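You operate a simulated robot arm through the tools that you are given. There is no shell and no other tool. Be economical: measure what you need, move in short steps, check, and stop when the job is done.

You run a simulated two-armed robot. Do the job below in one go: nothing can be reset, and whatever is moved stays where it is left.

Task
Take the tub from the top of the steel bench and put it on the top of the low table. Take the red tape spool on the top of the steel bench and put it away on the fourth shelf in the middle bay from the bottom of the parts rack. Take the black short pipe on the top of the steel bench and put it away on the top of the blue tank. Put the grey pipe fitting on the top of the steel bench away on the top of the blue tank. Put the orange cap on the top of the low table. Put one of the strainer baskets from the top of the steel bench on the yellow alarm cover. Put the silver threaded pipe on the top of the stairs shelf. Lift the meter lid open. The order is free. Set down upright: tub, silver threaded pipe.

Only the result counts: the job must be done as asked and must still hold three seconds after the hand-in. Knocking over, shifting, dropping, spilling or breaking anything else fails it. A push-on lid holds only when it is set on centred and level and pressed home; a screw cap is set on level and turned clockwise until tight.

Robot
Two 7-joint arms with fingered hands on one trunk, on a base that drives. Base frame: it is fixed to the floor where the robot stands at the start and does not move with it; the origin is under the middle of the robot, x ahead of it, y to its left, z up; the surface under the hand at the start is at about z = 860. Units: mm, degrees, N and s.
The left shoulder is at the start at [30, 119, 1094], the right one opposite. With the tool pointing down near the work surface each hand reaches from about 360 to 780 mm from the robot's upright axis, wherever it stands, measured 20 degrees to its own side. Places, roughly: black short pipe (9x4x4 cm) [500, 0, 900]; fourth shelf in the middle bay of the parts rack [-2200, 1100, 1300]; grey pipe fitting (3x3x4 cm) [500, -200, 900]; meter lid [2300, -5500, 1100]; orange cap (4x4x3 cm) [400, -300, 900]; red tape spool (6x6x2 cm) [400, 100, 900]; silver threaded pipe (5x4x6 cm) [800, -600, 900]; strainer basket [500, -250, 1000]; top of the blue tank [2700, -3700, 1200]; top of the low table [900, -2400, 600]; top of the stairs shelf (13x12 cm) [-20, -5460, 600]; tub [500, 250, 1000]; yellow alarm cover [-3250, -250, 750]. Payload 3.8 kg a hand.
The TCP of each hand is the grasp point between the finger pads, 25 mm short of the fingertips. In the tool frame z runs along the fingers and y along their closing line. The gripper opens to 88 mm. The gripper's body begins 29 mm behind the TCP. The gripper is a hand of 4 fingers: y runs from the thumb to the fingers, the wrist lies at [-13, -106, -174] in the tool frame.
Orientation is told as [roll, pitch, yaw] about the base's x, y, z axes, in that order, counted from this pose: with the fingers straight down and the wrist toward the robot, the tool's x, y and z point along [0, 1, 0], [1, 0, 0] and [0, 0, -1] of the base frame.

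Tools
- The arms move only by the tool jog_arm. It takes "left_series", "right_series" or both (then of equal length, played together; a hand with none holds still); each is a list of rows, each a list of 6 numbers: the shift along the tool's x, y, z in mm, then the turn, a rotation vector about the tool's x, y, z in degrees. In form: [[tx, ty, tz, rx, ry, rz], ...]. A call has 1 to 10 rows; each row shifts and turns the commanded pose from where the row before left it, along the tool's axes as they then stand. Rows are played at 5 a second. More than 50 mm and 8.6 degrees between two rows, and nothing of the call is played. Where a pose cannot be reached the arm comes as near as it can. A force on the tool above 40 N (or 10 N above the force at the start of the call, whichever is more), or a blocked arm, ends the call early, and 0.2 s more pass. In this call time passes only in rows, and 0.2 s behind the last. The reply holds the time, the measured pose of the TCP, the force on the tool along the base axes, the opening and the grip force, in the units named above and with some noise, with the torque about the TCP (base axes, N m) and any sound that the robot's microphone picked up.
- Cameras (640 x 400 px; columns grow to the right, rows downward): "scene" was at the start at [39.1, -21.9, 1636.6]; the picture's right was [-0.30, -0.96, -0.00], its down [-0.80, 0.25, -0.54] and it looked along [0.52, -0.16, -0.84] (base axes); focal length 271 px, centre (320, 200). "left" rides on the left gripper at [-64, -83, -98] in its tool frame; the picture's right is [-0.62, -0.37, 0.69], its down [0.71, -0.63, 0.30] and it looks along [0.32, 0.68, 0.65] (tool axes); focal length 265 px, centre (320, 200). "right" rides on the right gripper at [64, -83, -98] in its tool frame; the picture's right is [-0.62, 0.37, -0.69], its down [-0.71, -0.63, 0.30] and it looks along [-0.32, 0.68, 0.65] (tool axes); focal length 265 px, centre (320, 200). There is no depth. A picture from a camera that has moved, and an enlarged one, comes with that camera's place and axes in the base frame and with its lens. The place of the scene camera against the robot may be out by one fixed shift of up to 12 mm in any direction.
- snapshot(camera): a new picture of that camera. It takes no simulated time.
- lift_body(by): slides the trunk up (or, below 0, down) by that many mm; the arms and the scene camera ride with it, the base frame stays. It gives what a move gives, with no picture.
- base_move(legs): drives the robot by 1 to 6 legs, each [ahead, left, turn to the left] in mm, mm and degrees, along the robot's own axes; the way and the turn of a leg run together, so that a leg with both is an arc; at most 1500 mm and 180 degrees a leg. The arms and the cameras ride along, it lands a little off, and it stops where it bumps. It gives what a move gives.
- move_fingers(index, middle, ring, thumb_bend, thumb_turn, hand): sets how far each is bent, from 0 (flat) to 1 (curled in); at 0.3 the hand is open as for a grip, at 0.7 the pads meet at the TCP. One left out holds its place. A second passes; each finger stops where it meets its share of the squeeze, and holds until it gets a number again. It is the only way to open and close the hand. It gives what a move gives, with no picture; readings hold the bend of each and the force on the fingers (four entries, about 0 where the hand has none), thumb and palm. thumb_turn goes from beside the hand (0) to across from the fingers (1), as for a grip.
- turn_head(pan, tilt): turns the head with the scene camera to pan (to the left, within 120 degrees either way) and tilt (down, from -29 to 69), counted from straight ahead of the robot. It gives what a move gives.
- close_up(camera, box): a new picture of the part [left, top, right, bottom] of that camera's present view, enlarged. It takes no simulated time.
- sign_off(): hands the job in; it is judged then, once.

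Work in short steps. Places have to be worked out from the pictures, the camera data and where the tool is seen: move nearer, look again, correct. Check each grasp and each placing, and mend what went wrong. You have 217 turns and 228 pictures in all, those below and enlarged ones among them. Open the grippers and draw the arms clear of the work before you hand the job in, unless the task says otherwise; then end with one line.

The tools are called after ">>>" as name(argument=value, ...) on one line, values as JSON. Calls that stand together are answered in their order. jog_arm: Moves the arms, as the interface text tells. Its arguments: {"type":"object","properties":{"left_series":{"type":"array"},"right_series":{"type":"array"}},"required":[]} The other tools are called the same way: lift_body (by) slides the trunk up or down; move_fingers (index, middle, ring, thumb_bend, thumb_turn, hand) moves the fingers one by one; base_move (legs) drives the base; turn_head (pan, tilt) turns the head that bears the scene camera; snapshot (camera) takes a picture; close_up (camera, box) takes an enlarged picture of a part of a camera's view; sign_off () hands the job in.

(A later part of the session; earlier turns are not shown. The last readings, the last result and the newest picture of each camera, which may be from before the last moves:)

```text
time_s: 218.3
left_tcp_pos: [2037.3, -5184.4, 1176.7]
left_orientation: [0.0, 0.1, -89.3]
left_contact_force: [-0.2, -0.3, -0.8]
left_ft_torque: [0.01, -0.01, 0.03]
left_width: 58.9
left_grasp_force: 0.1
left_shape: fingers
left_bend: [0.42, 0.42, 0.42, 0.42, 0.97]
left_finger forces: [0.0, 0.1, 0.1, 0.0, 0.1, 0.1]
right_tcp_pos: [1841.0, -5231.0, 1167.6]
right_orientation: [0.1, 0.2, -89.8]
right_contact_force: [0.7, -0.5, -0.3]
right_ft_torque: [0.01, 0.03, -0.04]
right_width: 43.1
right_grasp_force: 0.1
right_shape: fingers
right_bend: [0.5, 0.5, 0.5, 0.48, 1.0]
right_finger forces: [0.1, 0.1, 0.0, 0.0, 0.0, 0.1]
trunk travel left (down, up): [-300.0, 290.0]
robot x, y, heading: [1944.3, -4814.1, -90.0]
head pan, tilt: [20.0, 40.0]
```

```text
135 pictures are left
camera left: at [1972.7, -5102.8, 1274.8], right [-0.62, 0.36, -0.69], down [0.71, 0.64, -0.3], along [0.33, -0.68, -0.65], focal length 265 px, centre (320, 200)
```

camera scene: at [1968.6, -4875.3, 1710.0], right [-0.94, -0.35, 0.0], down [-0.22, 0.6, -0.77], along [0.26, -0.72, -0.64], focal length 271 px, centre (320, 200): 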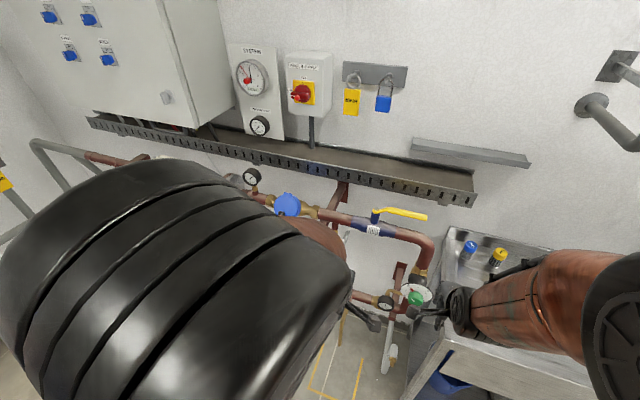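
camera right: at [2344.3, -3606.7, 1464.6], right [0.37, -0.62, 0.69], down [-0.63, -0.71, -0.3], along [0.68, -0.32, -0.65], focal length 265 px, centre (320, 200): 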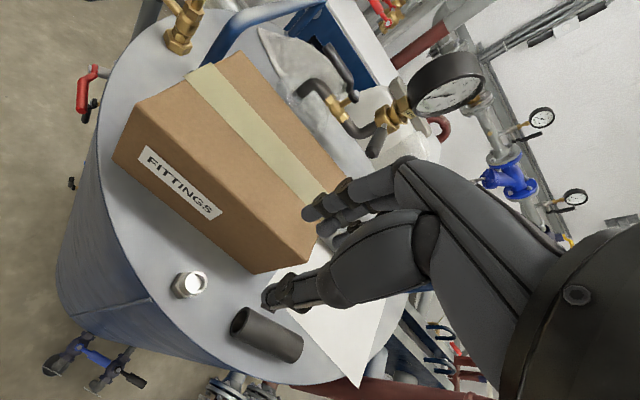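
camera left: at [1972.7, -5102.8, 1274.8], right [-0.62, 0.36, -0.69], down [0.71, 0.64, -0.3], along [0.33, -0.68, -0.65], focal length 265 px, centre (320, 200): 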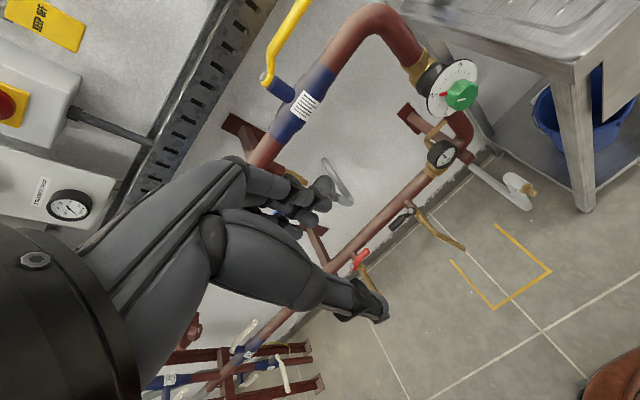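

The base touched something on the left (likely the floor stub of the pipework). I step back right, pull the right hand in, go forward, and then left again.

>>> jog_arm(right_series=[[0, -40, -20, 0, 0, 0], [0, -40, -20, 0, 0, 0], [0, -40, 0, 0, 0, 0]])

>>> base_move(legs=[[0, -60, 0], [150, 0, 0], [0, 180, 0]])

>>> turn_head(pan=35, tilt=45)

>>> snapshot(camera="scene")

>>> snapshot(camera="left")

```text
time_s: 219.1
left_tcp_pos: [2038.0, -5182.9, 1177.1]
left_orientation: [0.0, -0.1, -89.3]
left_contact_force: [-0.3, 0.8, -0.1]
left_ft_torque: [-0.02, 0.0, 0.01]
left_width: 59.0
left_grasp_force: 0.1
left_shape: fingers
left_bend: [0.42, 0.42, 0.42, 0.42, 0.97]
left_finger forces: [0.0, 0.1, 0.0, 0.0, 0.1, 0.1]
right_tcp_pos: [1854.1, -5160.5, 1229.1]
right_orientation: [0.0, 0.2, -89.9]
right_contact_force: [0.7, 0.3, 0.3]
right_ft_torque: [-0.01, -0.02, 0.02]
right_width: 43.3
right_grasp_force: 0.0
right_shape: fingers
right_bend: [0.5, 0.5, 0.5, 0.48, 1.0]
right_finger forces: [0.1, 0.1, 0.0, 0.0, 0.0, 0.0]
right hand out of reach, approached as far as the arm can: row 2, 3
trunk travel left (down, up): [-300.0, 290.0]
robot x, y, heading: [1944.9, -4816.9, -90.0]
head pan, tilt: [20.0, 40.0]
```

```text
time_s: 222.1
left_tcp_pos: [2158.9, -5336.1, 1177.0]
left_orientation: [0.0, 0.0, -89.4]
left_contact_force: [0.1, 0.0, -0.1]
left_ft_torque: [0.01, 0.04, -0.02]
left_width: 58.9
left_grasp_force: 0.0
left_shape: fingers
left_bend: [0.42, 0.42, 0.42, 0.42, 0.97]
left_finger forces: [0.0, 0.0, 0.0, 0.0, 0.0, 0.0]
right_tcp_pos: [1976.1, -5313.4, 1229.1]
right_orientation: [0.0, 0.2, -89.9]
right_contact_force: [0.8, 0.7, -0.1]
right_ft_torque: [-0.01, 0.01, 0.02]
right_width: 43.2
right_grasp_force: 0.1
right_shape: fingers
right_bend: [0.5, 0.5, 0.5, 0.48, 1.0]
right_finger forces: [0.0, 0.0, 0.1, 0.0, 0.0, 0.0]
trunk travel left (down, up): [-300.0, 290.0]
robot x, y, heading: [2065.2, -4965.1, -89.9]
head pan, tilt: [20.0, 40.0]
```

```text
time_s: 222.9
left_tcp_pos: [2157.3, -5336.3, 1176.6]
left_orientation: [0.0, -0.1, -89.4]
left_contact_force: [-1.5, 0.5, -0.6]
left_ft_torque: [0.01, 0.03, 0.0]
left_width: 58.8
left_grasp_force: 0.1
left_shape: fingers
left_bend: [0.42, 0.42, 0.42, 0.42, 0.97]
left_finger forces: [0.0, 0.0, 0.1, 0.0, 0.1, 0.0]
right_tcp_pos: [1974.6, -5312.6, 1228.8]
right_orientation: [0.0, 0.2, -89.8]
right_contact_force: [-0.6, 0.1, 0.1]
right_ft_torque: [0.03, -0.01, 0.02]
right_width: 43.3
right_grasp_force: 0.0
right_shape: fingers
right_bend: [0.5, 0.5, 0.5, 0.48, 1.0]
right_finger forces: [0.0, 0.0, 0.0, 0.0, 0.0, 0.1]
trunk travel left (down, up): [-300.0, 290.0]
robot x, y, heading: [2067.8, -4969.2, -90.1]
head pan, tilt: [35.0, 45.0]
```

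```text
134 pictures are left
camera scene: at [2105.4, -5014.2, 1702.7], right [-0.82, -0.58, 0.0], down [-0.41, 0.58, -0.71], along [0.41, -0.58, -0.71], focal length 271 px, centre (320, 200)
```

scene: 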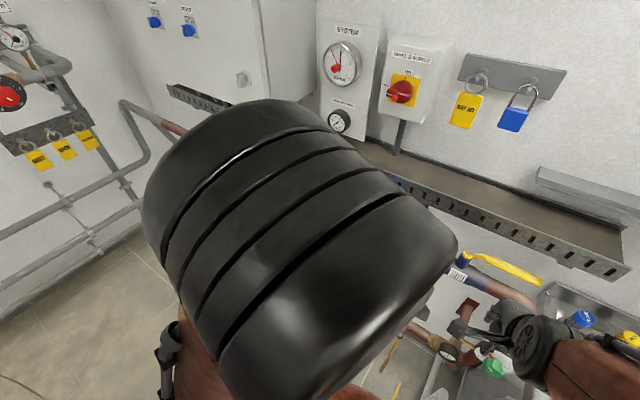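

```text
133 pictures are left
camera left: at [2092.0, -5254.9, 1274.8], right [-0.62, 0.36, -0.69], down [0.71, 0.64, -0.3], along [0.33, -0.68, -0.65], focal length 265 px, centre (320, 200)
```

left: 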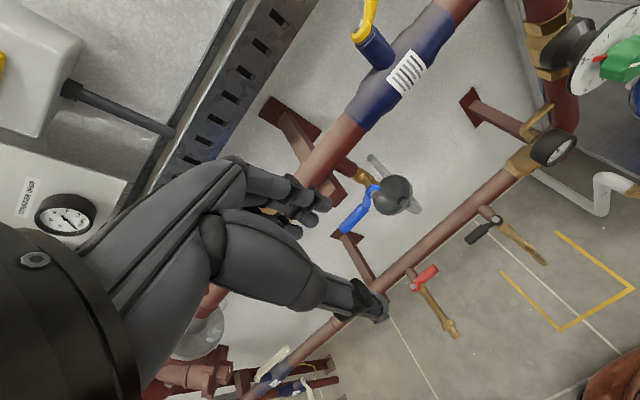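

The left elbow hides the meter. I shift left 250 mm so that the meter is straight ahead between the hands.

>>> base_move(legs=[[0, 250, 0]])

>>> turn_head(pan=0, tilt=50)

>>> snapshot(camera="scene")

>>> snapshot(camera="left")

>>> snapshot(camera="right")

```text
time_s: 224.7
left_tcp_pos: [2407.9, -5333.8, 1177.9]
left_orientation: [0.0, -0.1, -89.1]
left_contact_force: [0.0, -0.8, -0.6]
left_ft_torque: [0.02, -0.01, 0.04]
left_width: 58.9
left_grasp_force: 0.0
left_shape: fingers
left_bend: [0.42, 0.42, 0.42, 0.42, 0.97]
left_finger forces: [0.0, 0.1, 0.1, 0.0, 0.1, 0.0]
right_tcp_pos: [2225.5, -5311.6, 1228.7]
right_orientation: [0.1, 0.2, -89.7]
right_contact_force: [-0.4, -0.1, -0.2]
right_ft_torque: [0.04, 0.01, 0.01]
right_width: 43.2
right_grasp_force: 0.1
right_shape: fingers
right_bend: [0.5, 0.5, 0.5, 0.48, 1.0]
right_finger forces: [0.1, 0.0, 0.0, 0.0, 0.0, 0.0]
trunk travel left (down, up): [-300.0, 290.0]
robot x, y, heading: [2315.3, -4963.8, -89.4]
head pan, tilt: [35.0, 45.0]
```

```text
time_s: 225.7
left_tcp_pos: [2407.3, -5334.6, 1176.9]
left_orientation: [0.0, -0.1, -89.1]
left_contact_force: [0.8, -0.8, -0.8]
left_ft_torque: [0.04, 0.03, 0.02]
left_width: 58.9
left_grasp_force: 0.1
left_shape: fingers
left_bend: [0.42, 0.42, 0.42, 0.42, 0.97]
left_finger forces: [0.0, 0.0, 0.0, 0.0, 0.0, 0.0]
right_tcp_pos: [2225.3, -5312.2, 1229.1]
right_orientation: [0.0, 0.1, -89.7]
right_contact_force: [0.6, -0.3, 0.0]
right_ft_torque: [-0.01, 0.0, -0.03]
right_width: 43.3
right_grasp_force: 0.1
right_shape: fingers
right_bend: [0.5, 0.5, 0.5, 0.48, 1.0]
right_finger forces: [0.0, 0.0, 0.0, 0.0, 0.0, 0.1]
trunk travel left (down, up): [-300.0, 290.0]
robot x, y, heading: [2313.9, -4966.5, -89.5]
head pan, tilt: [0.0, 50.0]
```

```text
132 pictures are left
camera scene: at [2308.6, -5023.7, 1695.8], right [-1.0, -0.01, 0.0], down [-0.01, 0.77, -0.64], along [0.0, -0.64, -0.77], focal length 271 px, centre (320, 200)
```

scene: 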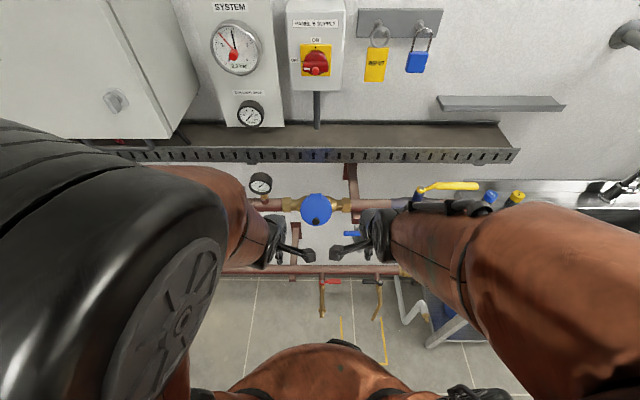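

```text
131 pictures are left
camera left: at [2342.3, -5253.8, 1274.7], right [-0.62, 0.36, -0.69], down [0.71, 0.64, -0.3], along [0.33, -0.68, -0.65], focal length 265 px, centre (320, 200)
```

left: 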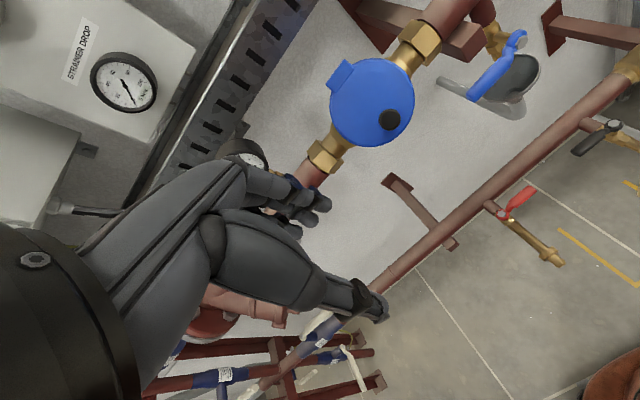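

```text
130 pictures are left
camera right: at [2288.9, -5229.2, 1327.6], right [-0.62, -0.37, 0.69], down [-0.72, 0.63, -0.3], along [-0.32, -0.68, -0.66], focal length 265 px, centre (320, 200)
```

right: 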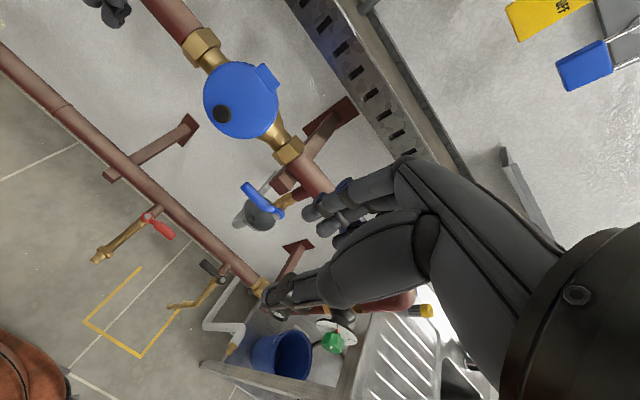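

The blue lid has its hinge on the wall side and a small black knob on the near side. I zoom in to measure.

>>> close_up(camera="left", box=[290, 30, 450, 170])

>>> close_up(camera="right", box=[170, 30, 330, 170])

>>> close_up(camera="scene", box=[270, 170, 370, 233])

```text
2.86 times, centred on (370, 100) of left
camera zoom: at [2342.3, -5253.8, 1274.7], right [-0.62, 0.36, -0.69], down [0.71, 0.64, -0.3], along [0.33, -0.68, -0.65], focal length 758 px, centre (177, 486)
```

zoom: 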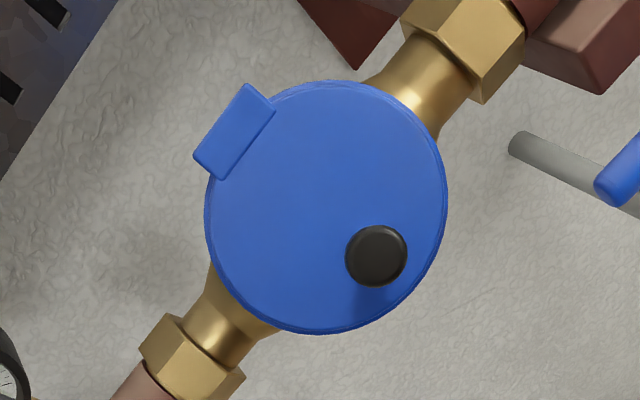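

```text
2.86 times, centred on (250, 100) of right
camera zoom: at [2288.9, -5229.2, 1327.6], right [-0.62, -0.37, 0.69], down [-0.72, 0.63, -0.3], along [-0.32, -0.68, -0.66], focal length 758 px, centre (520, 486)
```

zoom: 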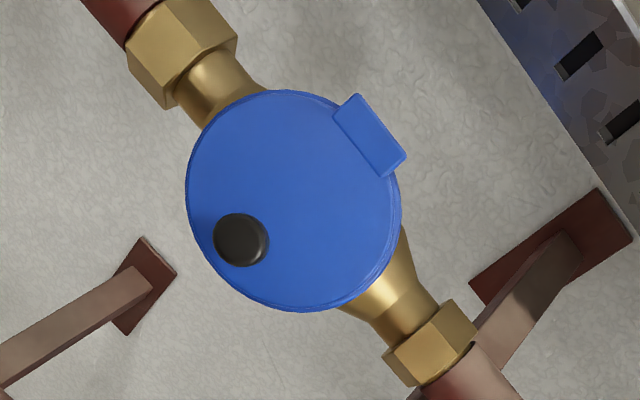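

```text
6.35 times, centred on (320, 202) of scene
camera zoom: at [2308.6, -5023.7, 1695.8], right [-1.0, -0.01, 0.0], down [-0.01, 0.77, -0.64], along [0.0, -0.64, -0.77], focal length 1722 px, centre (320, 190)
```

zoom: 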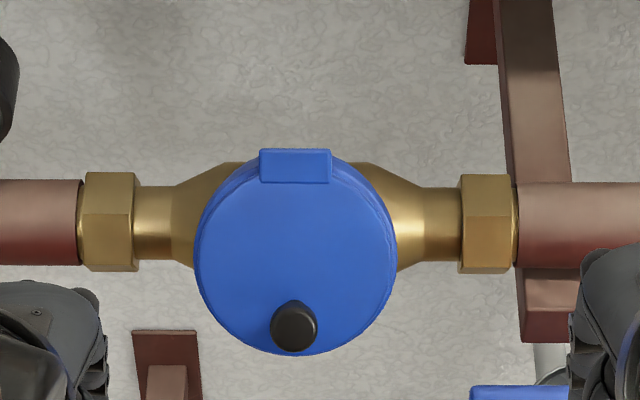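

Triangulation gives knob top (2330,-5446,1091), hinge (2330,-5499,1130): the lid slopes ~35° toward me. I'll pinch the knob with the closing line along x (so it can pivot). First I clear the right hand and turn the left hand 90°.

>>> jog_arm(right_series=[[-35, 0, 0, 0, 0, 0], [-35, 0, 0, 0, 0, 0], [-35, 0, 0, 0, 0, 0], [0, 0, 0, 0, 0, 0], [0, 0, 0, 0, 0, 0], [0, 0, 0, 0, 0, 0], [0, 0, 0, 0, 0, 0], [0, 0, 0, 0, 0, 0], [0, 0, 0, 0, 0, 0], [0, 0, 0, 0, 0, 0]], left_series=[[-35, 0, 0, 0, 0, 0], [-35, 0, 0, 0, 0, 0], [0, 0, 0, 0, 0, 8.3], [0, 0, 0, 0, 0, 8.3], [0, 0, 0, 0, 0, 8.3], [0, 0, 0, 0, 0, 8.3], [0, 0, 0, 0, 0, 8.3], [0, 0, 0, 0, 0, 8.3], [0, 0, 0, 0, 0, 8.3], [0, 0, 0, 0, 0, 8.3]])

>>> snapshot(camera="left")

>>> snapshot(camera="scene")

```text
time_s: 227.9
left_tcp_pos: [2338.4, -5336.5, 1176.4]
left_orientation: [0.0, 0.0, -155.7]
left_contact_force: [-1.0, 0.7, -0.2]
left_ft_torque: [0.0, 0.01, -0.02]
left_width: 58.8
left_grasp_force: 0.1
left_shape: fingers
left_bend: [0.42, 0.42, 0.42, 0.42, 0.97]
left_finger forces: [0.0, 0.0, 0.0, 0.1, 0.0, 0.1]
right_tcp_pos: [2122.6, -5321.1, 1230.8]
right_orientation: [-0.1, 0.2, -89.8]
right_contact_force: [-0.5, -0.5, 0.6]
right_ft_torque: [0.01, -0.03, 0.02]
right_width: 43.2
right_grasp_force: 0.2
right_shape: fingers
right_bend: [0.5, 0.5, 0.5, 0.48, 1.0]
right_finger forces: [0.1, 0.0, 0.0, 0.0, 0.1, 0.0]
right hand out of reach, approached as far as the arm can: row 1, 2
trunk travel left (down, up): [-300.0, 290.0]
robot x, y, heading: [2314.3, -4967.2, -89.8]
head pan, tilt: [0.0, 50.0]
```

```text
126 pictures are left
camera left: at [2388.7, -5245.5, 1274.7], right [0.08, 0.72, -0.69], down [0.87, -0.39, -0.3], along [-0.49, -0.58, -0.65], focal length 265 px, centre (320, 200)
```

left: 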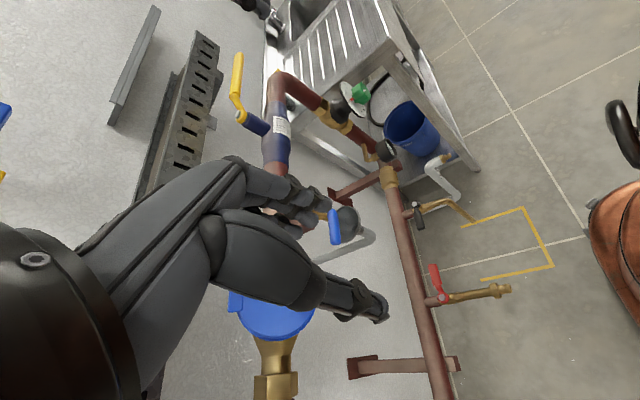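

```text
125 pictures are left
camera scene: at [2309.4, -5024.4, 1695.7], right [-1.0, -0.01, 0.0], down [-0.01, 0.77, -0.64], along [0.0, -0.64, -0.77], focal length 271 px, centre (320, 200)
```

scene: 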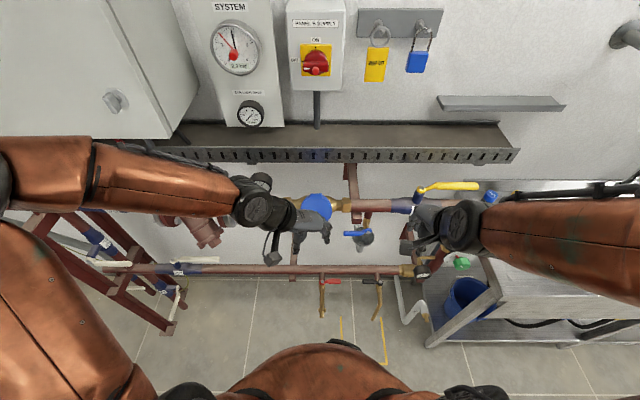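

The turn works. I finish the yaw, tilt 35°, and move to ~60 mm off the knob along the lid's normal.

>>> jog_arm(left_series=[[0, 0, 0, 0, 0, 8.1], [0, 0, 0, 0, 0, 8.1], [0, 0, 0, 0, 0, 8.1], [0, 0, 0, 0, 7, 0], [0, 0, 0, 0, 7, 0], [0, 0, 0, 0, 7, 0], [0, 0, 0, 0, 7, 0], [0, 0, 0, 0, 7, 0], [21, 4, 36, 0, 0, 0], [21, 4, 36, 0, 0, 0]])

>>> snapshot(camera="left")

>>> close_up(camera="scene", box=[240, 160, 400, 260])

```text
time_s: 230.1
left_tcp_pos: [2328.2, -5415.6, 1140.2]
left_orientation: [34.9, 0.1, -180.0]
left_contact_force: [-0.1, 0.4, -0.3]
left_ft_torque: [-0.01, -0.02, -0.01]
left_width: 58.5
left_grasp_force: 0.0
left_shape: fingers
left_bend: [0.42, 0.42, 0.42, 0.42, 0.97]
left_finger forces: [0.0, 0.1, 0.1, 0.0, 0.0, 0.0]
right_tcp_pos: [2121.7, -5320.2, 1231.1]
right_orientation: [-0.1, 0.3, -89.7]
right_contact_force: [0.0, 0.9, 0.7]
right_ft_torque: [0.02, 0.05, -0.02]
right_width: 43.6
right_grasp_force: 0.1
right_shape: fingers
right_bend: [0.5, 0.5, 0.5, 0.48, 1.0]
right_finger forces: [0.0, 0.1, 0.0, 0.0, 0.0, 0.0]
trunk travel left (down, up): [-300.0, 290.0]
robot x, y, heading: [2314.0, -4964.9, -89.8]
head pan, tilt: [0.0, 50.0]
```

```text
124 pictures are left
camera left: at [2411.2, -5306.2, 1184.2], right [0.37, 0.11, -0.92], down [0.63, -0.76, 0.16], along [-0.68, -0.64, -0.35], focal length 265 px, centre (320, 200)
```

left: 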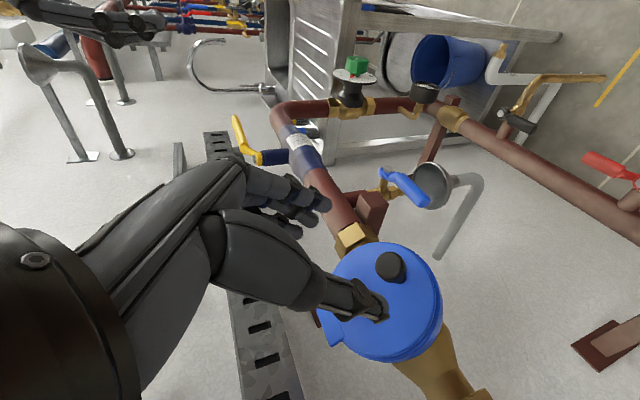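

```text
4.00 times, centred on (320, 210) of scene
camera zoom: at [2308.5, -5024.9, 1695.7], right [-1.0, -0.01, 0.0], down [0.0, 0.77, -0.64], along [0.0, -0.64, -0.77], focal length 1085 px, centre (320, 160)
```

zoom: 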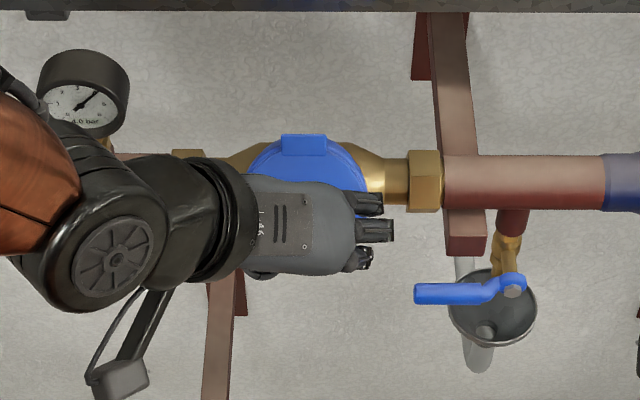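

The knob appears ~6 mm toward the thumb side. I correct and advance 38 mm along the approach, then re-look.

>>> jog_arm(left_series=[[-2, -6, 20, 0, 0, 0], [0, 0, 18, 0, 0, 0]])

>>> close_up(camera="left", box=[240, 150, 480, 350])

```text
time_s: 230.7
left_tcp_pos: [2334.8, -5432.0, 1110.4]
left_orientation: [35.0, 0.0, -179.9]
left_contact_force: [0.0, -0.1, -0.3]
left_ft_torque: [-0.01, -0.02, -0.03]
left_width: 58.9
left_grasp_force: 0.1
left_shape: fingers
left_bend: [0.42, 0.42, 0.42, 0.42, 0.97]
left_finger forces: [0.0, 0.1, 0.1, 0.0, 0.0, 0.1]
right_tcp_pos: [2123.2, -5318.7, 1231.6]
right_orientation: [0.1, 0.2, -89.7]
right_contact_force: [0.3, -0.9, -0.2]
right_ft_torque: [0.05, 0.0, 0.0]
right_width: 43.2
right_grasp_force: 0.1
right_shape: fingers
right_bend: [0.5, 0.5, 0.5, 0.48, 1.0]
right_finger forces: [0.1, 0.1, 0.0, 0.0, 0.0, 0.0]
trunk travel left (down, up): [-300.0, 290.0]
robot x, y, heading: [2316.5, -4964.9, -89.5]
head pan, tilt: [0.0, 50.0]
```

```text
2.00 times, centred on (360, 250) of left
camera zoom: at [2418.2, -5324.0, 1153.1], right [0.37, 0.11, -0.92], down [0.63, -0.76, 0.16], along [-0.68, -0.64, -0.35], focal length 531 px, centre (240, 100)
```

zoom: 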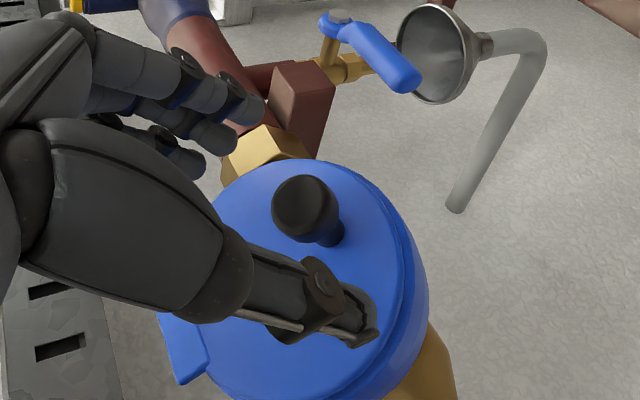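

The knob (mushroom-shaped) is now aligned, about 30–33 mm ahead. I advance 22 mm more and look.

>>> jog_arm(left_series=[[-1, 1, 12, 0, 0, 0], [0, 0, 10, 0, 0, 0]])

>>> close_up(camera="left", box=[240, 160, 432, 280])

```text
time_s: 231.3
left_tcp_pos: [2334.8, -5443.5, 1092.5]
left_orientation: [34.9, 0.1, -179.9]
left_contact_force: [0.3, -0.2, 0.5]
left_ft_torque: [-0.01, -0.02, -0.03]
left_width: 58.9
left_grasp_force: 0.0
left_shape: fingers
left_bend: [0.42, 0.42, 0.42, 0.42, 0.97]
left_finger forces: [0.0, 0.0, 0.0, 0.0, 0.1, 0.0]
right_tcp_pos: [2121.8, -5319.0, 1230.8]
right_orientation: [0.0, 0.2, -89.6]
right_contact_force: [0.6, 0.0, 0.1]
right_ft_torque: [0.03, 0.0, -0.03]
right_width: 43.4
right_grasp_force: 0.1
right_shape: fingers
right_bend: [0.5, 0.5, 0.5, 0.48, 1.0]
right_finger forces: [0.0, 0.0, 0.0, 0.0, 0.0, 0.1]
trunk travel left (down, up): [-300.0, 290.0]
robot x, y, heading: [2316.5, -4968.1, -89.5]
head pan, tilt: [0.0, 50.0]
```

```text
3.33 times, centred on (336, 220) of left
camera zoom: at [2418.2, -5335.7, 1135.5], right [0.37, 0.11, -0.92], down [0.63, -0.76, 0.16], along [-0.68, -0.64, -0.35], focal length 885 px, centre (267, 133)
```

zoom: 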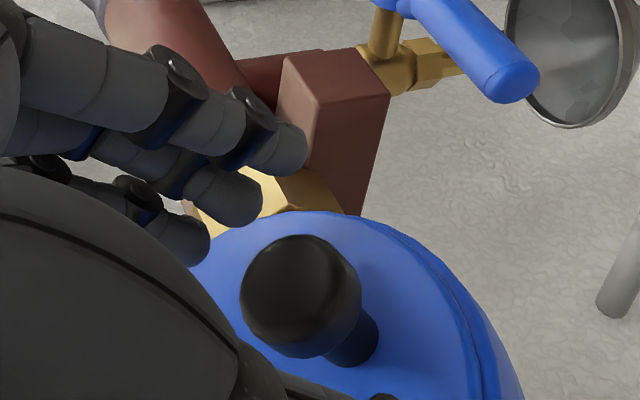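

Head centre is ~12 mm beyond the TCP; good for a fingertip grip. I close.

>>> move_fingers(hand="left", index=0.68, middle=0.68, ring=0.66, thumb_bend=0.68)

>>> close_up(camera="left", box=[240, 160, 432, 280])

```text
time_s: 232.3
left_tcp_pos: [2331.9, -5444.0, 1092.6]
left_orientation: [35.1, 0.0, -180.0]
left_contact_force: [-7.3, -0.2, -0.9]
left_ft_torque: [0.01, 0.11, -0.15]
left_width: 8.7
left_grasp_force: 4.3
left_shape: fingers
left_bend: [0.64, 0.63, 0.66, 0.67, 0.97]
left_finger forces: [3.0, 4.8, 0.1, 0.0, 0.6, 0.0]
right_tcp_pos: [2121.0, -5319.1, 1231.8]
right_orientation: [0.1, 0.2, -89.7]
right_contact_force: [0.6, 0.5, 0.2]
right_ft_torque: [0.0, -0.02, 0.04]
right_width: 43.2
right_grasp_force: 0.1
right_shape: fingers
right_bend: [0.5, 0.5, 0.5, 0.48, 1.0]
right_finger forces: [0.0, 0.1, 0.0, 0.0, 0.0, 0.0]
trunk travel left (down, up): [-300.0, 290.0]
robot x, y, heading: [2310.5, -4966.5, -90.0]
head pan, tilt: [0.0, 50.0]
```

```text
3.33 times, centred on (336, 220) of left
camera zoom: at [2416.8, -5335.5, 1135.8], right [0.37, 0.11, -0.92], down [0.63, -0.76, 0.16], along [-0.68, -0.64, -0.35], focal length 885 px, centre (267, 133)
```

zoom: 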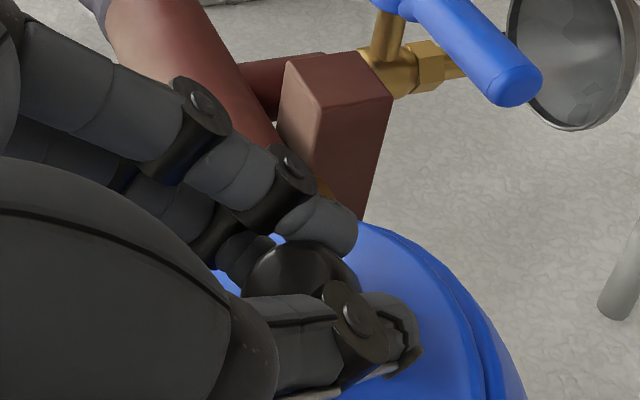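

The thumb is barely touching; I shift 3 mm toward the finger side and squeeze the thumb a bit more.

>>> jog_arm(left_series=[[0, 3, 0, 0, 0, 0]])

>>> move_fingers(hand="left", index=0.7, middle=0.7, thumb_bend=0.72)

```text
time_s: 232.7
left_tcp_pos: [2333.1, -5444.5, 1093.3]
left_orientation: [35.1, 0.2, -179.8]
left_contact_force: [-5.1, 0.6, 0.4]
left_ft_torque: [0.03, 0.04, -0.02]
left_width: 8.1
left_grasp_force: 3.0
left_shape: fingers
left_bend: [0.64, 0.63, 0.66, 0.67, 0.97]
left_finger forces: [2.2, 3.7, 0.0, 0.0, 1.2, 0.1]
right_tcp_pos: [2122.1, -5319.7, 1230.3]
right_orientation: [0.1, 0.2, -89.7]
right_contact_force: [0.3, -0.4, -1.0]
right_ft_torque: [-0.03, 0.01, 0.01]
right_width: 43.3
right_grasp_force: 0.1
right_shape: fingers
right_bend: [0.5, 0.5, 0.5, 0.48, 1.0]
right_finger forces: [0.0, 0.0, 0.0, 0.0, 0.1, 0.0]
trunk travel left (down, up): [-300.0, 290.0]
robot x, y, heading: [2317.2, -4963.9, -89.7]
head pan, tilt: [0.0, 50.0]
```

```text
time_s: 233.7
left_tcp_pos: [2331.1, -5442.6, 1092.5]
left_orientation: [35.0, 0.0, -179.9]
left_contact_force: [-2.6, 0.9, 0.4]
left_ft_torque: [-0.01, 0.02, -0.04]
left_width: 6.3
left_grasp_force: 6.0
left_shape: fingers
left_bend: [0.65, 0.64, 0.66, 0.68, 0.97]
left_finger forces: [2.8, 4.5, 0.0, 0.1, 3.7, 0.0]
right_tcp_pos: [2122.1, -5318.7, 1230.7]
right_orientation: [0.2, 0.2, -89.6]
right_contact_force: [1.5, -0.1, 0.0]
right_ft_torque: [-0.01, 0.02, -0.01]
right_width: 43.2
right_grasp_force: 0.1
right_shape: fingers
right_bend: [0.5, 0.5, 0.5, 0.48, 1.0]
right_finger forces: [0.0, 0.0, 0.1, 0.0, 0.0, 0.0]
trunk travel left (down, up): [-300.0, 290.0]
robot x, y, heading: [2317.9, -4963.7, -89.4]
head pan, tilt: [0.0, 50.0]
```

Grip is balanced. I now swing the knob along its arc about the hinge, first 40°.

>>> jog_arm(left_series=[[1, 0, -11.2, 0, -5, 0], [1.8, 0, -11.2, 0, -5, 0], [2.9, 0, -11, 0, -5, 0], [3.8, 0, -10.8, 0, -5, 0]])

>>> snapshot(camera="left")

>>> close_up(camera="scene", box=[240, 160, 400, 260])

```text
time_s: 234.7
left_tcp_pos: [2331.1, -5432.4, 1135.0]
left_orientation: [14.9, 0.0, -179.9]
left_contact_force: [-5.6, -3.5, -1.0]
left_ft_torque: [-0.09, 0.06, 0.01]
left_width: 0.0
left_grasp_force: 4.1
left_shape: fingers
left_bend: [0.68, 0.64, 0.66, 0.71, 0.97]
left_finger forces: [1.0, 5.8, 0.0, 0.1, 0.4, 0.1]
right_tcp_pos: [2122.0, -5320.1, 1230.7]
right_orientation: [0.0, 0.3, -89.6]
right_contact_force: [0.0, 0.0, -0.1]
right_ft_torque: [-0.02, 0.01, -0.01]
right_width: 43.2
right_grasp_force: 0.0
right_shape: fingers
right_bend: [0.5, 0.5, 0.5, 0.48, 1.0]
right_finger forces: [0.0, 0.0, 0.0, 0.0, 0.0, 0.0]
trunk travel left (down, up): [-300.0, 290.0]
robot x, y, heading: [2315.5, -4965.3, -89.4]
head pan, tilt: [0.0, 50.0]
```

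```text
119 pictures are left
camera left: at [2414.4, -5346.3, 1212.4], right [0.37, 0.42, -0.83], down [0.63, -0.77, -0.11], along [-0.68, -0.48, -0.55], focal length 265 px, centre (320, 200)
```

left: 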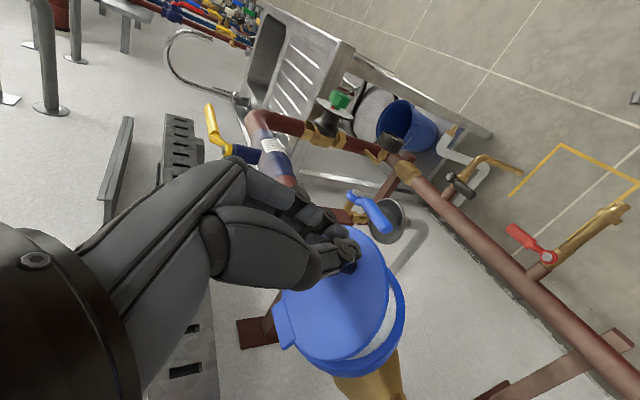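

```text
4.00 times, centred on (320, 210) of scene
camera zoom: at [2307.4, -5024.8, 1695.7], right [-1.0, -0.01, 0.0], down [0.0, 0.77, -0.64], along [0.0, -0.64, -0.77], focal length 1085 px, centre (320, 160)
```

zoom: 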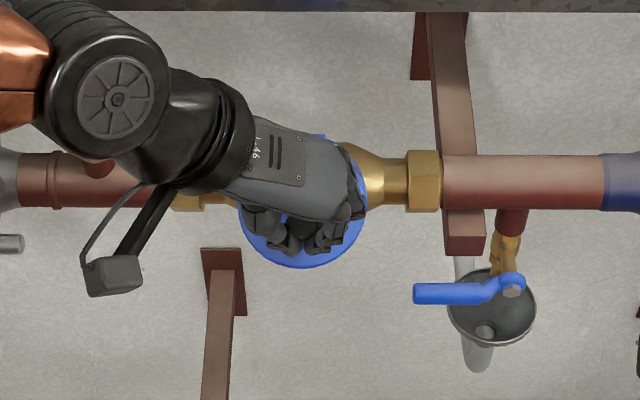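

The lid is rising (the dial shows beneath). I continue along the arc.

>>> jog_arm(left_series=[[4.8, 0, -10.5, 0, -5, 0], [5.8, 0, -10.2, 0, -5, 0], [6.5, 0, -9.8, 0, -5, 0], [7.3, 0, -9.3, 0, -5, 0]])

>>> snapshot(camera="left")

>>> close_up(camera="scene", box=[240, 160, 400, 260])

```text
time_s: 235.7
left_tcp_pos: [2330.2, -5447.3, 1176.7]
left_orientation: [-5.2, 0.0, -179.9]
left_contact_force: [-3.8, 4.5, 2.4]
left_ft_torque: [0.1, 0.05, -0.05]
left_width: 0.2
left_grasp_force: 4.8
left_shape: fingers
left_bend: [0.69, 0.65, 0.66, 0.72, 0.97]
left_finger forces: [4.3, 3.9, 0.1, 0.1, 1.9, 0.0]
right_tcp_pos: [2122.6, -5318.2, 1231.4]
right_orientation: [0.1, 0.2, -89.7]
right_contact_force: [-0.9, -0.1, 0.1]
right_ft_torque: [0.01, 0.0, -0.01]
right_width: 43.2
right_grasp_force: 0.1
right_shape: fingers
right_bend: [0.5, 0.5, 0.5, 0.48, 1.0]
right_finger forces: [0.0, 0.0, 0.0, 0.0, 0.0, 0.1]
trunk travel left (down, up): [-300.0, 290.0]
robot x, y, heading: [2313.4, -4966.1, -89.4]
head pan, tilt: [0.0, 50.0]
```

```text
117 pictures are left
camera left: at [2413.9, -5394.0, 1279.5], right [0.37, 0.68, -0.63], down [0.63, -0.68, -0.37], along [-0.68, -0.26, -0.68], focal length 265 px, centre (320, 200)
```

left: 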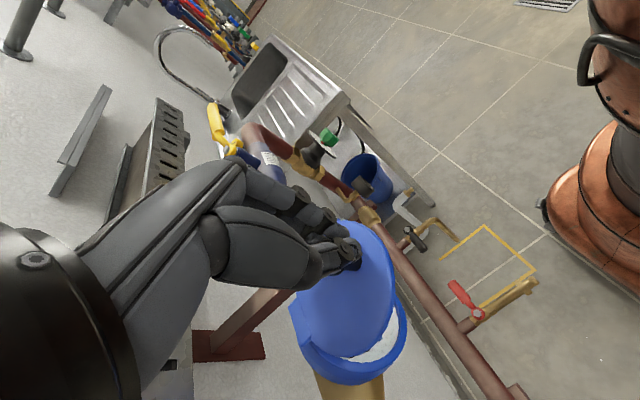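

```text
4.00 times, centred on (320, 210) of scene
camera zoom: at [2307.5, -5022.7, 1695.8], right [-1.0, -0.01, 0.0], down [0.0, 0.77, -0.64], along [0.0, -0.64, -0.77], focal length 1085 px, centre (320, 160)
```

zoom: 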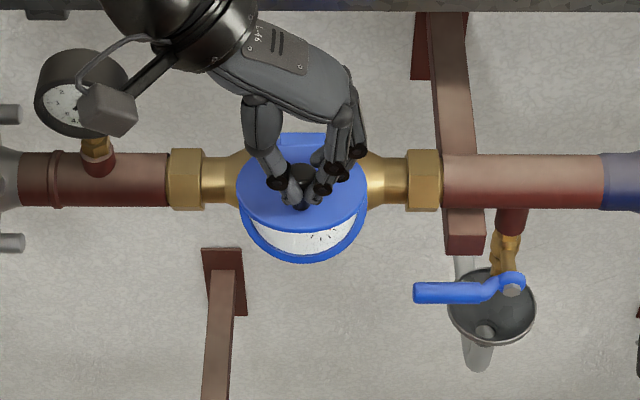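

The lid is ~45° open with the knob hooked. I continue upward and toward the wall without further tilting.

>>> jog_arm(left_series=[[2, 0, -11.2, 0, 0, 0], [4.1, 0, -10.9, 0, 0, 0], [6.1, 0, -10.1, 0, 0, 0], [7.8, 0, -8.7, 0, 0, 0]])

>>> snapshot(camera="left")

>>> close_up(camera="scene", box=[240, 160, 400, 260])

```text
time_s: 236.7
left_tcp_pos: [2331.6, -5474.6, 1215.5]
left_orientation: [-4.9, 0.0, -179.9]
left_contact_force: [-5.6, -0.5, -2.7]
left_ft_torque: [0.03, 0.12, -0.06]
left_width: 0.2
left_grasp_force: 2.4
left_shape: fingers
left_bend: [0.69, 0.64, 0.66, 0.72, 0.97]
left_finger forces: [0.0, 4.5, 0.0, 0.0, 0.0, 0.0]
right_tcp_pos: [2121.6, -5319.9, 1230.9]
right_orientation: [0.1, 0.2, -89.7]
right_contact_force: [-0.5, 0.4, 0.7]
right_ft_torque: [-0.01, 0.03, 0.0]
right_width: 43.1
right_grasp_force: 0.0
right_shape: fingers
right_bend: [0.5, 0.5, 0.5, 0.48, 1.0]
right_finger forces: [0.0, 0.1, 0.1, 0.1, 0.0, 0.0]
trunk travel left (down, up): [-300.0, 290.0]
robot x, y, heading: [2314.5, -4965.8, -89.3]
head pan, tilt: [0.0, 50.0]
```

```text
115 pictures are left
camera left: at [2415.2, -5420.5, 1318.7], right [0.37, 0.68, -0.64], down [0.63, -0.68, -0.37], along [-0.68, -0.27, -0.68], focal length 265 px, centre (320, 200)
```

left: 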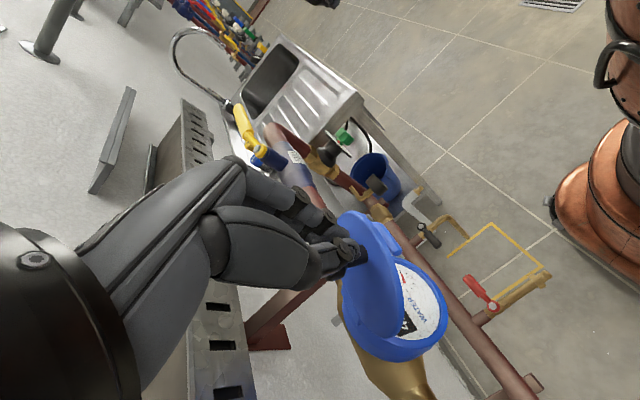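

```text
4.00 times, centred on (320, 210) of scene
camera zoom: at [2307.2, -5024.2, 1695.8], right [-1.0, -0.01, 0.0], down [0.0, 0.77, -0.64], along [0.0, -0.64, -0.77], focal length 1085 px, centre (320, 160)
```

zoom: 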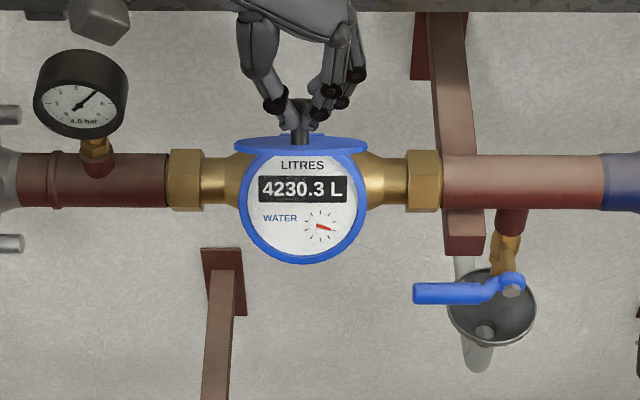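

The lid stands ~88° open. I push on a little further along the arc.

>>> jog_arm(left_series=[[8.4, 0, -6.8, 0, 0, 0], [9.6, 0, -5.4, 0, 0, 0], [10.2, 0, -3.4, 0, 0, 0]])

>>> snapshot(camera="left")

>>> close_up(camera="scene", box=[240, 120, 400, 240])

```text
time_s: 237.5
left_tcp_pos: [2331.4, -5504.7, 1227.9]
left_orientation: [-5.1, 0.1, -180.0]
left_contact_force: [-1.7, -0.1, 0.6]
left_ft_torque: [-0.01, 0.0, 0.0]
left_width: 0.0
left_grasp_force: 0.0
left_shape: fingers
left_bend: [0.69, 0.7, 0.66, 0.72, 0.97]
left_finger forces: [0.0, 0.1, 0.1, 0.0, 0.0, 0.0]
right_tcp_pos: [2123.1, -5319.5, 1230.2]
right_orientation: [0.1, 0.2, -89.7]
right_contact_force: [0.1, 0.1, 1.3]
right_ft_torque: [0.03, -0.04, -0.01]
right_width: 43.2
right_grasp_force: 0.0
right_shape: fingers
right_bend: [0.5, 0.5, 0.5, 0.48, 1.0]
right_finger forces: [0.0, 0.0, 0.0, 0.0, 0.1, 0.0]
trunk travel left (down, up): [-300.0, 290.0]
robot x, y, heading: [2319.6, -4962.5, -89.5]
head pan, tilt: [0.0, 50.0]
```

```text
113 pictures are left
camera left: at [2414.7, -5450.0, 1331.5], right [0.37, 0.68, -0.63], down [0.63, -0.68, -0.37], along [-0.68, -0.27, -0.68], focal length 265 px, centre (320, 200)
```

left: 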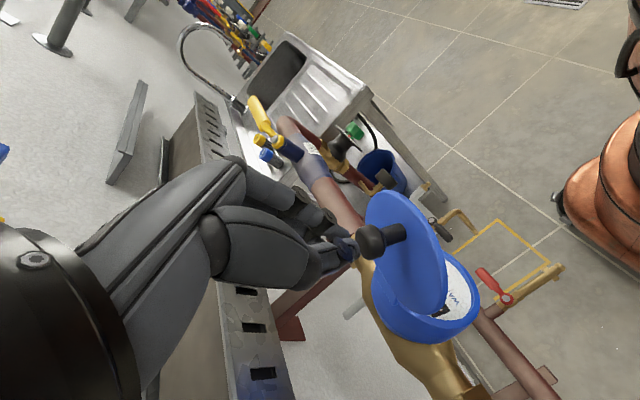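

```text
3.33 times, centred on (320, 180) of scene
camera zoom: at [2308.2, -5024.5, 1695.7], right [-1.0, -0.01, 0.0], down [0.0, 0.77, -0.64], along [0.0, -0.64, -0.77], focal length 904 px, centre (320, 267)
```

zoom: 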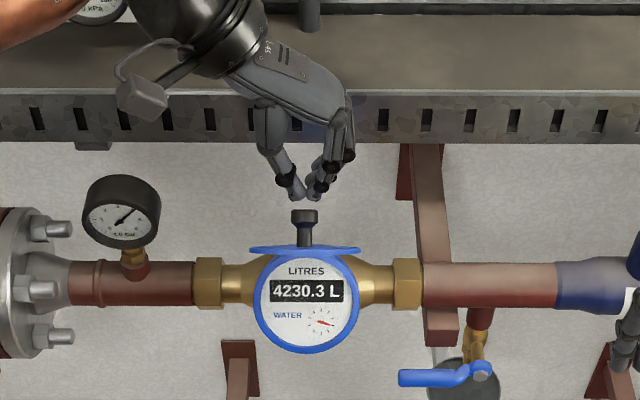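

The fingers slipped off, but the lid stays at ~88°. I'll push it further open from the front with the closed fingertips: rise, come round in front, lower.

>>> jog_arm(left_series=[[0, 0, -40, 0, 0, 0], [0, 0, -25, 0, 0, 0], [-40, 0, 0, 0, 0, 0], [-40, 0, 0, 0, 0, 0], [-35, 0, 0, 0, 0, 0], [0, 0, 45, 0, 0, 0], [0, 0, 45, 0, 0, 0]])

>>> snapshot(camera="left")

>>> close_up(camera="scene", box=[240, 120, 400, 240])

```text
time_s: 239.1
left_tcp_pos: [2329.2, -5384.9, 1214.3]
left_orientation: [-5.0, -0.1, -179.9]
left_contact_force: [-1.0, -0.2, -0.7]
left_ft_torque: [-0.03, 0.02, 0.0]
left_width: 0.1
left_grasp_force: 0.1
left_shape: fingers
left_bend: [0.69, 0.7, 0.66, 0.72, 0.97]
left_finger forces: [0.0, 0.0, 0.0, 0.1, 0.1, 0.0]
right_tcp_pos: [2122.6, -5318.7, 1231.4]
right_orientation: [0.1, 0.2, -89.7]
right_contact_force: [-0.4, 0.3, -0.4]
right_ft_torque: [0.0, -0.03, -0.03]
right_width: 43.3
right_grasp_force: 0.0
right_shape: fingers
right_bend: [0.5, 0.5, 0.5, 0.48, 1.0]
right_finger forces: [0.0, 0.0, 0.1, 0.0, 0.0, 0.0]
trunk travel left (down, up): [-300.0, 290.0]
robot x, y, heading: [2313.6, -4964.2, -89.7]
head pan, tilt: [0.0, 50.0]
```

```text
111 pictures are left
camera left: at [2412.9, -5331.7, 1316.4], right [0.37, 0.68, -0.64], down [0.63, -0.68, -0.37], along [-0.68, -0.27, -0.68], focal length 265 px, centre (320, 200)
```

left: 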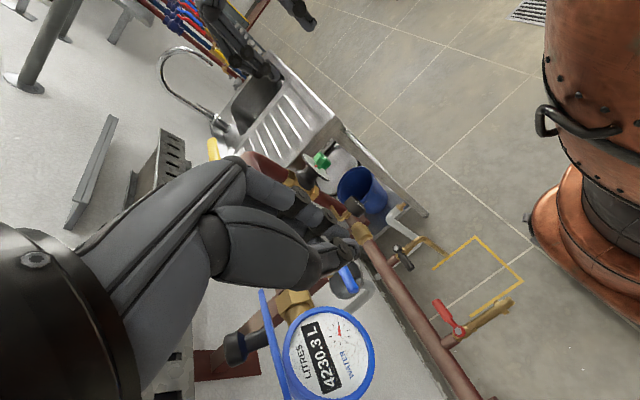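

```text
3.33 times, centred on (320, 180) of scene
camera zoom: at [2308.6, -5024.1, 1695.7], right [-1.0, -0.01, 0.0], down [0.0, 0.77, -0.64], along [0.0, -0.64, -0.77], focal length 904 px, centre (320, 267)
```

zoom: 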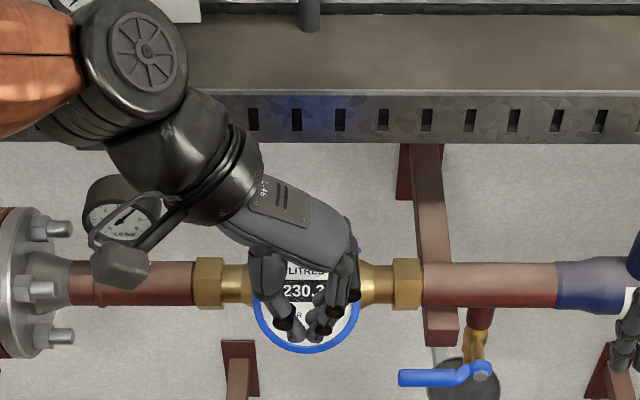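

>>> jog_arm(left_series=[[0, 0, 18, 0, 0, 0], [20, 0, 0, 0, 0, 0], [15, 0, 0, 0, 0, 0], [12, 0, 0, 0, 0, 0], [12, 0, 0, 0, 0, 0], [10, 0, 0, 0, 0, 0]])

>>> close_up(camera="left", box=[200, 180, 520, 380])

```text
time_s: 240.6
left_tcp_pos: [2329.0, -5438.2, 1190.0]
left_orientation: [-6.2, 0.0, 178.7]
left_contact_force: [0.6, 31.8, 7.9]
left_ft_torque: [0.06, 0.19, -0.68]
left_width: 0.2
left_grasp_force: 14.7
left_shape: fingers
left_bend: [0.69, 0.7, 0.66, 0.72, 0.97]
left_finger forces: [0.1, 0.0, 30.6, 0.1, 0.0, 0.0]
right_tcp_pos: [2122.3, -5313.9, 1231.8]
right_orientation: [0.0, 0.0, -89.7]
right_contact_force: [-0.4, -0.5, 0.2]
right_ft_torque: [0.02, -0.03, 0.01]
right_width: 43.2
right_grasp_force: 0.0
right_shape: fingers
right_bend: [0.5, 0.5, 0.5, 0.48, 1.0]
right_finger forces: [0.1, 0.0, 0.0, 0.0, 0.0, 0.0]
trunk travel left (down, up): [-300.0, 290.0]
robot x, y, heading: [2316.6, -4963.3, -89.6]
head pan, tilt: [0.0, 50.0]
stopped in row 6 (left hand): the force on the tool passed its limit at 41 N (the readings are from after the stop); the commanded pose is now the measured one
```

```text
2.00 times, centred on (360, 280) of left
camera zoom: at [2413.0, -5388.8, 1295.3], right [0.38, 0.68, -0.62], down [0.61, -0.69, -0.38], along [-0.69, -0.23, -0.69], focal length 531 px, centre (240, 40)
```

zoom: 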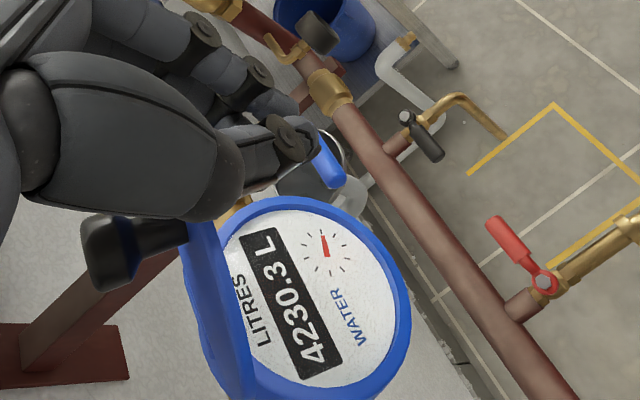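

The lid resists at 41 N — it is at its end stop, i.e. fully open. I withdraw and check it stays.

>>> jog_arm(left_series=[[-20, 0, 0, 0, 0, 0], [-35, 0, 0, 0, 5, 0], [-35, 0, -20, 0, 0, -8.3], [0, 0, -30, 0, 0, -8.3], [0, 0, 0, 0, 0, -8.3], [0, 0, 0, 0, 0, -8.3], [0, 0, 0, 0, 0, -8.3], [0, 0, 0, 0, 0, -8.3], [0, 0, 0, 0, 0, -8.3], [0, 0, 0, 0, 0, -8.3]])

>>> jog_arm(left_series=[[0, 0, 0, 0, 0, -8.3], [0, 0, 0, 0, 0, -8.3], [0, 0, 0, 0, 0, -7], [30, 0, 0, 0, 0, 0], [40, 0, 0, 0, 0, 0]])

>>> snapshot(camera="scene")

```text
time_s: 242.8
left_tcp_pos: [2330.3, -5358.7, 1246.3]
left_orientation: [-0.1, 0.7, -114.2]
left_contact_force: [-0.4, 0.6, -0.2]
left_ft_torque: [-0.03, 0.02, 0.02]
left_width: 0.1
left_grasp_force: 0.0
left_shape: fingers
left_bend: [0.69, 0.7, 0.66, 0.72, 0.97]
left_finger forces: [0.0, 0.1, 0.0, 0.1, 0.0, 0.0]
right_tcp_pos: [2120.8, -5318.0, 1231.7]
right_orientation: [0.1, 0.3, -89.7]
right_contact_force: [-0.7, 0.7, 0.2]
right_ft_torque: [0.01, -0.02, 0.0]
right_width: 43.2
right_grasp_force: 0.0
right_shape: fingers
right_bend: [0.5, 0.5, 0.5, 0.48, 1.0]
right_finger forces: [0.1, 0.0, 0.0, 0.0, 0.0, 0.0]
trunk travel left (down, up): [-300.0, 290.0]
robot x, y, heading: [2315.5, -4959.9, -89.5]
head pan, tilt: [0.0, 50.0]
```

```text
time_s: 244.0
left_tcp_pos: [2405.9, -5361.1, 1243.0]
left_orientation: [-0.1, 0.9, -90.6]
left_contact_force: [-0.9, 0.1, 0.0]
left_ft_torque: [-0.01, -0.01, 0.01]
left_width: 0.2
left_grasp_force: 0.0
left_shape: fingers
left_bend: [0.69, 0.7, 0.66, 0.72, 0.97]
left_finger forces: [0.1, 0.0, 0.0, 0.0, 0.0, 0.0]
right_tcp_pos: [2124.4, -5319.0, 1231.6]
right_orientation: [0.0, 0.2, -89.8]
right_contact_force: [0.3, 0.6, 0.1]
right_ft_torque: [-0.02, -0.01, -0.01]
right_width: 43.2
right_grasp_force: 0.2
right_shape: fingers
right_bend: [0.5, 0.5, 0.5, 0.48, 1.0]
right_finger forces: [0.0, 0.1, 0.0, 0.1, 0.0, 0.0]
trunk travel left (down, up): [-300.0, 290.0]
robot x, y, heading: [2314.0, -4962.9, -89.4]
head pan, tilt: [0.0, 50.0]
```

```text
108 pictures are left
camera scene: at [2310.2, -5023.0, 1695.8], right [-1.0, -0.01, 0.0], down [-0.01, 0.77, -0.64], along [0.0, -0.64, -0.77], focal length 271 px, centre (320, 200)
```

scene: 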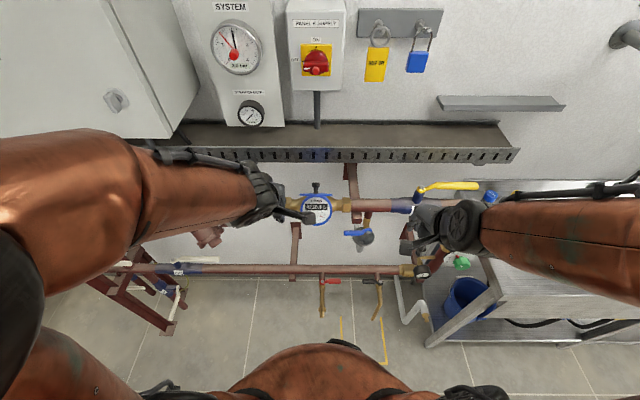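

The lid stays open. Now back to the bench: I drive out the way I came.

>>> base_move(legs=[[0, -900, 0], [-1330, 0, 0], [-370, -715, 0], [-370, -715, 0]])

```text
time_s: 262.8
left_tcp_pos: [127.1, -3268.8, 1245.1]
left_orientation: [0.1, 0.7, -90.9]
left_contact_force: [0.4, -0.1, -0.4]
left_ft_torque: [-0.05, -0.01, -0.01]
left_width: 0.1
left_grasp_force: 0.0
left_shape: fingers
left_bend: [0.69, 0.7, 0.66, 0.72, 0.97]
left_finger forces: [0.1, 0.0, 0.0, 0.1, 0.0, 0.0]
right_tcp_pos: [-154.6, -3224.0, 1231.4]
right_orientation: [0.1, 0.2, -90.1]
right_contact_force: [0.5, 0.8, -0.1]
right_ft_torque: [-0.03, -0.05, 0.0]
right_width: 43.5
right_grasp_force: 0.0
right_shape: fingers
right_bend: [0.5, 0.5, 0.5, 0.48, 1.0]
right_finger forces: [0.1, 0.0, 0.0, 0.0, 0.1, 0.0]
trunk travel left (down, up): [-300.0, 290.0]
robot x, y, heading: [40.5, -2871.2, -89.8]
head pan, tilt: [0.0, 50.0]
```

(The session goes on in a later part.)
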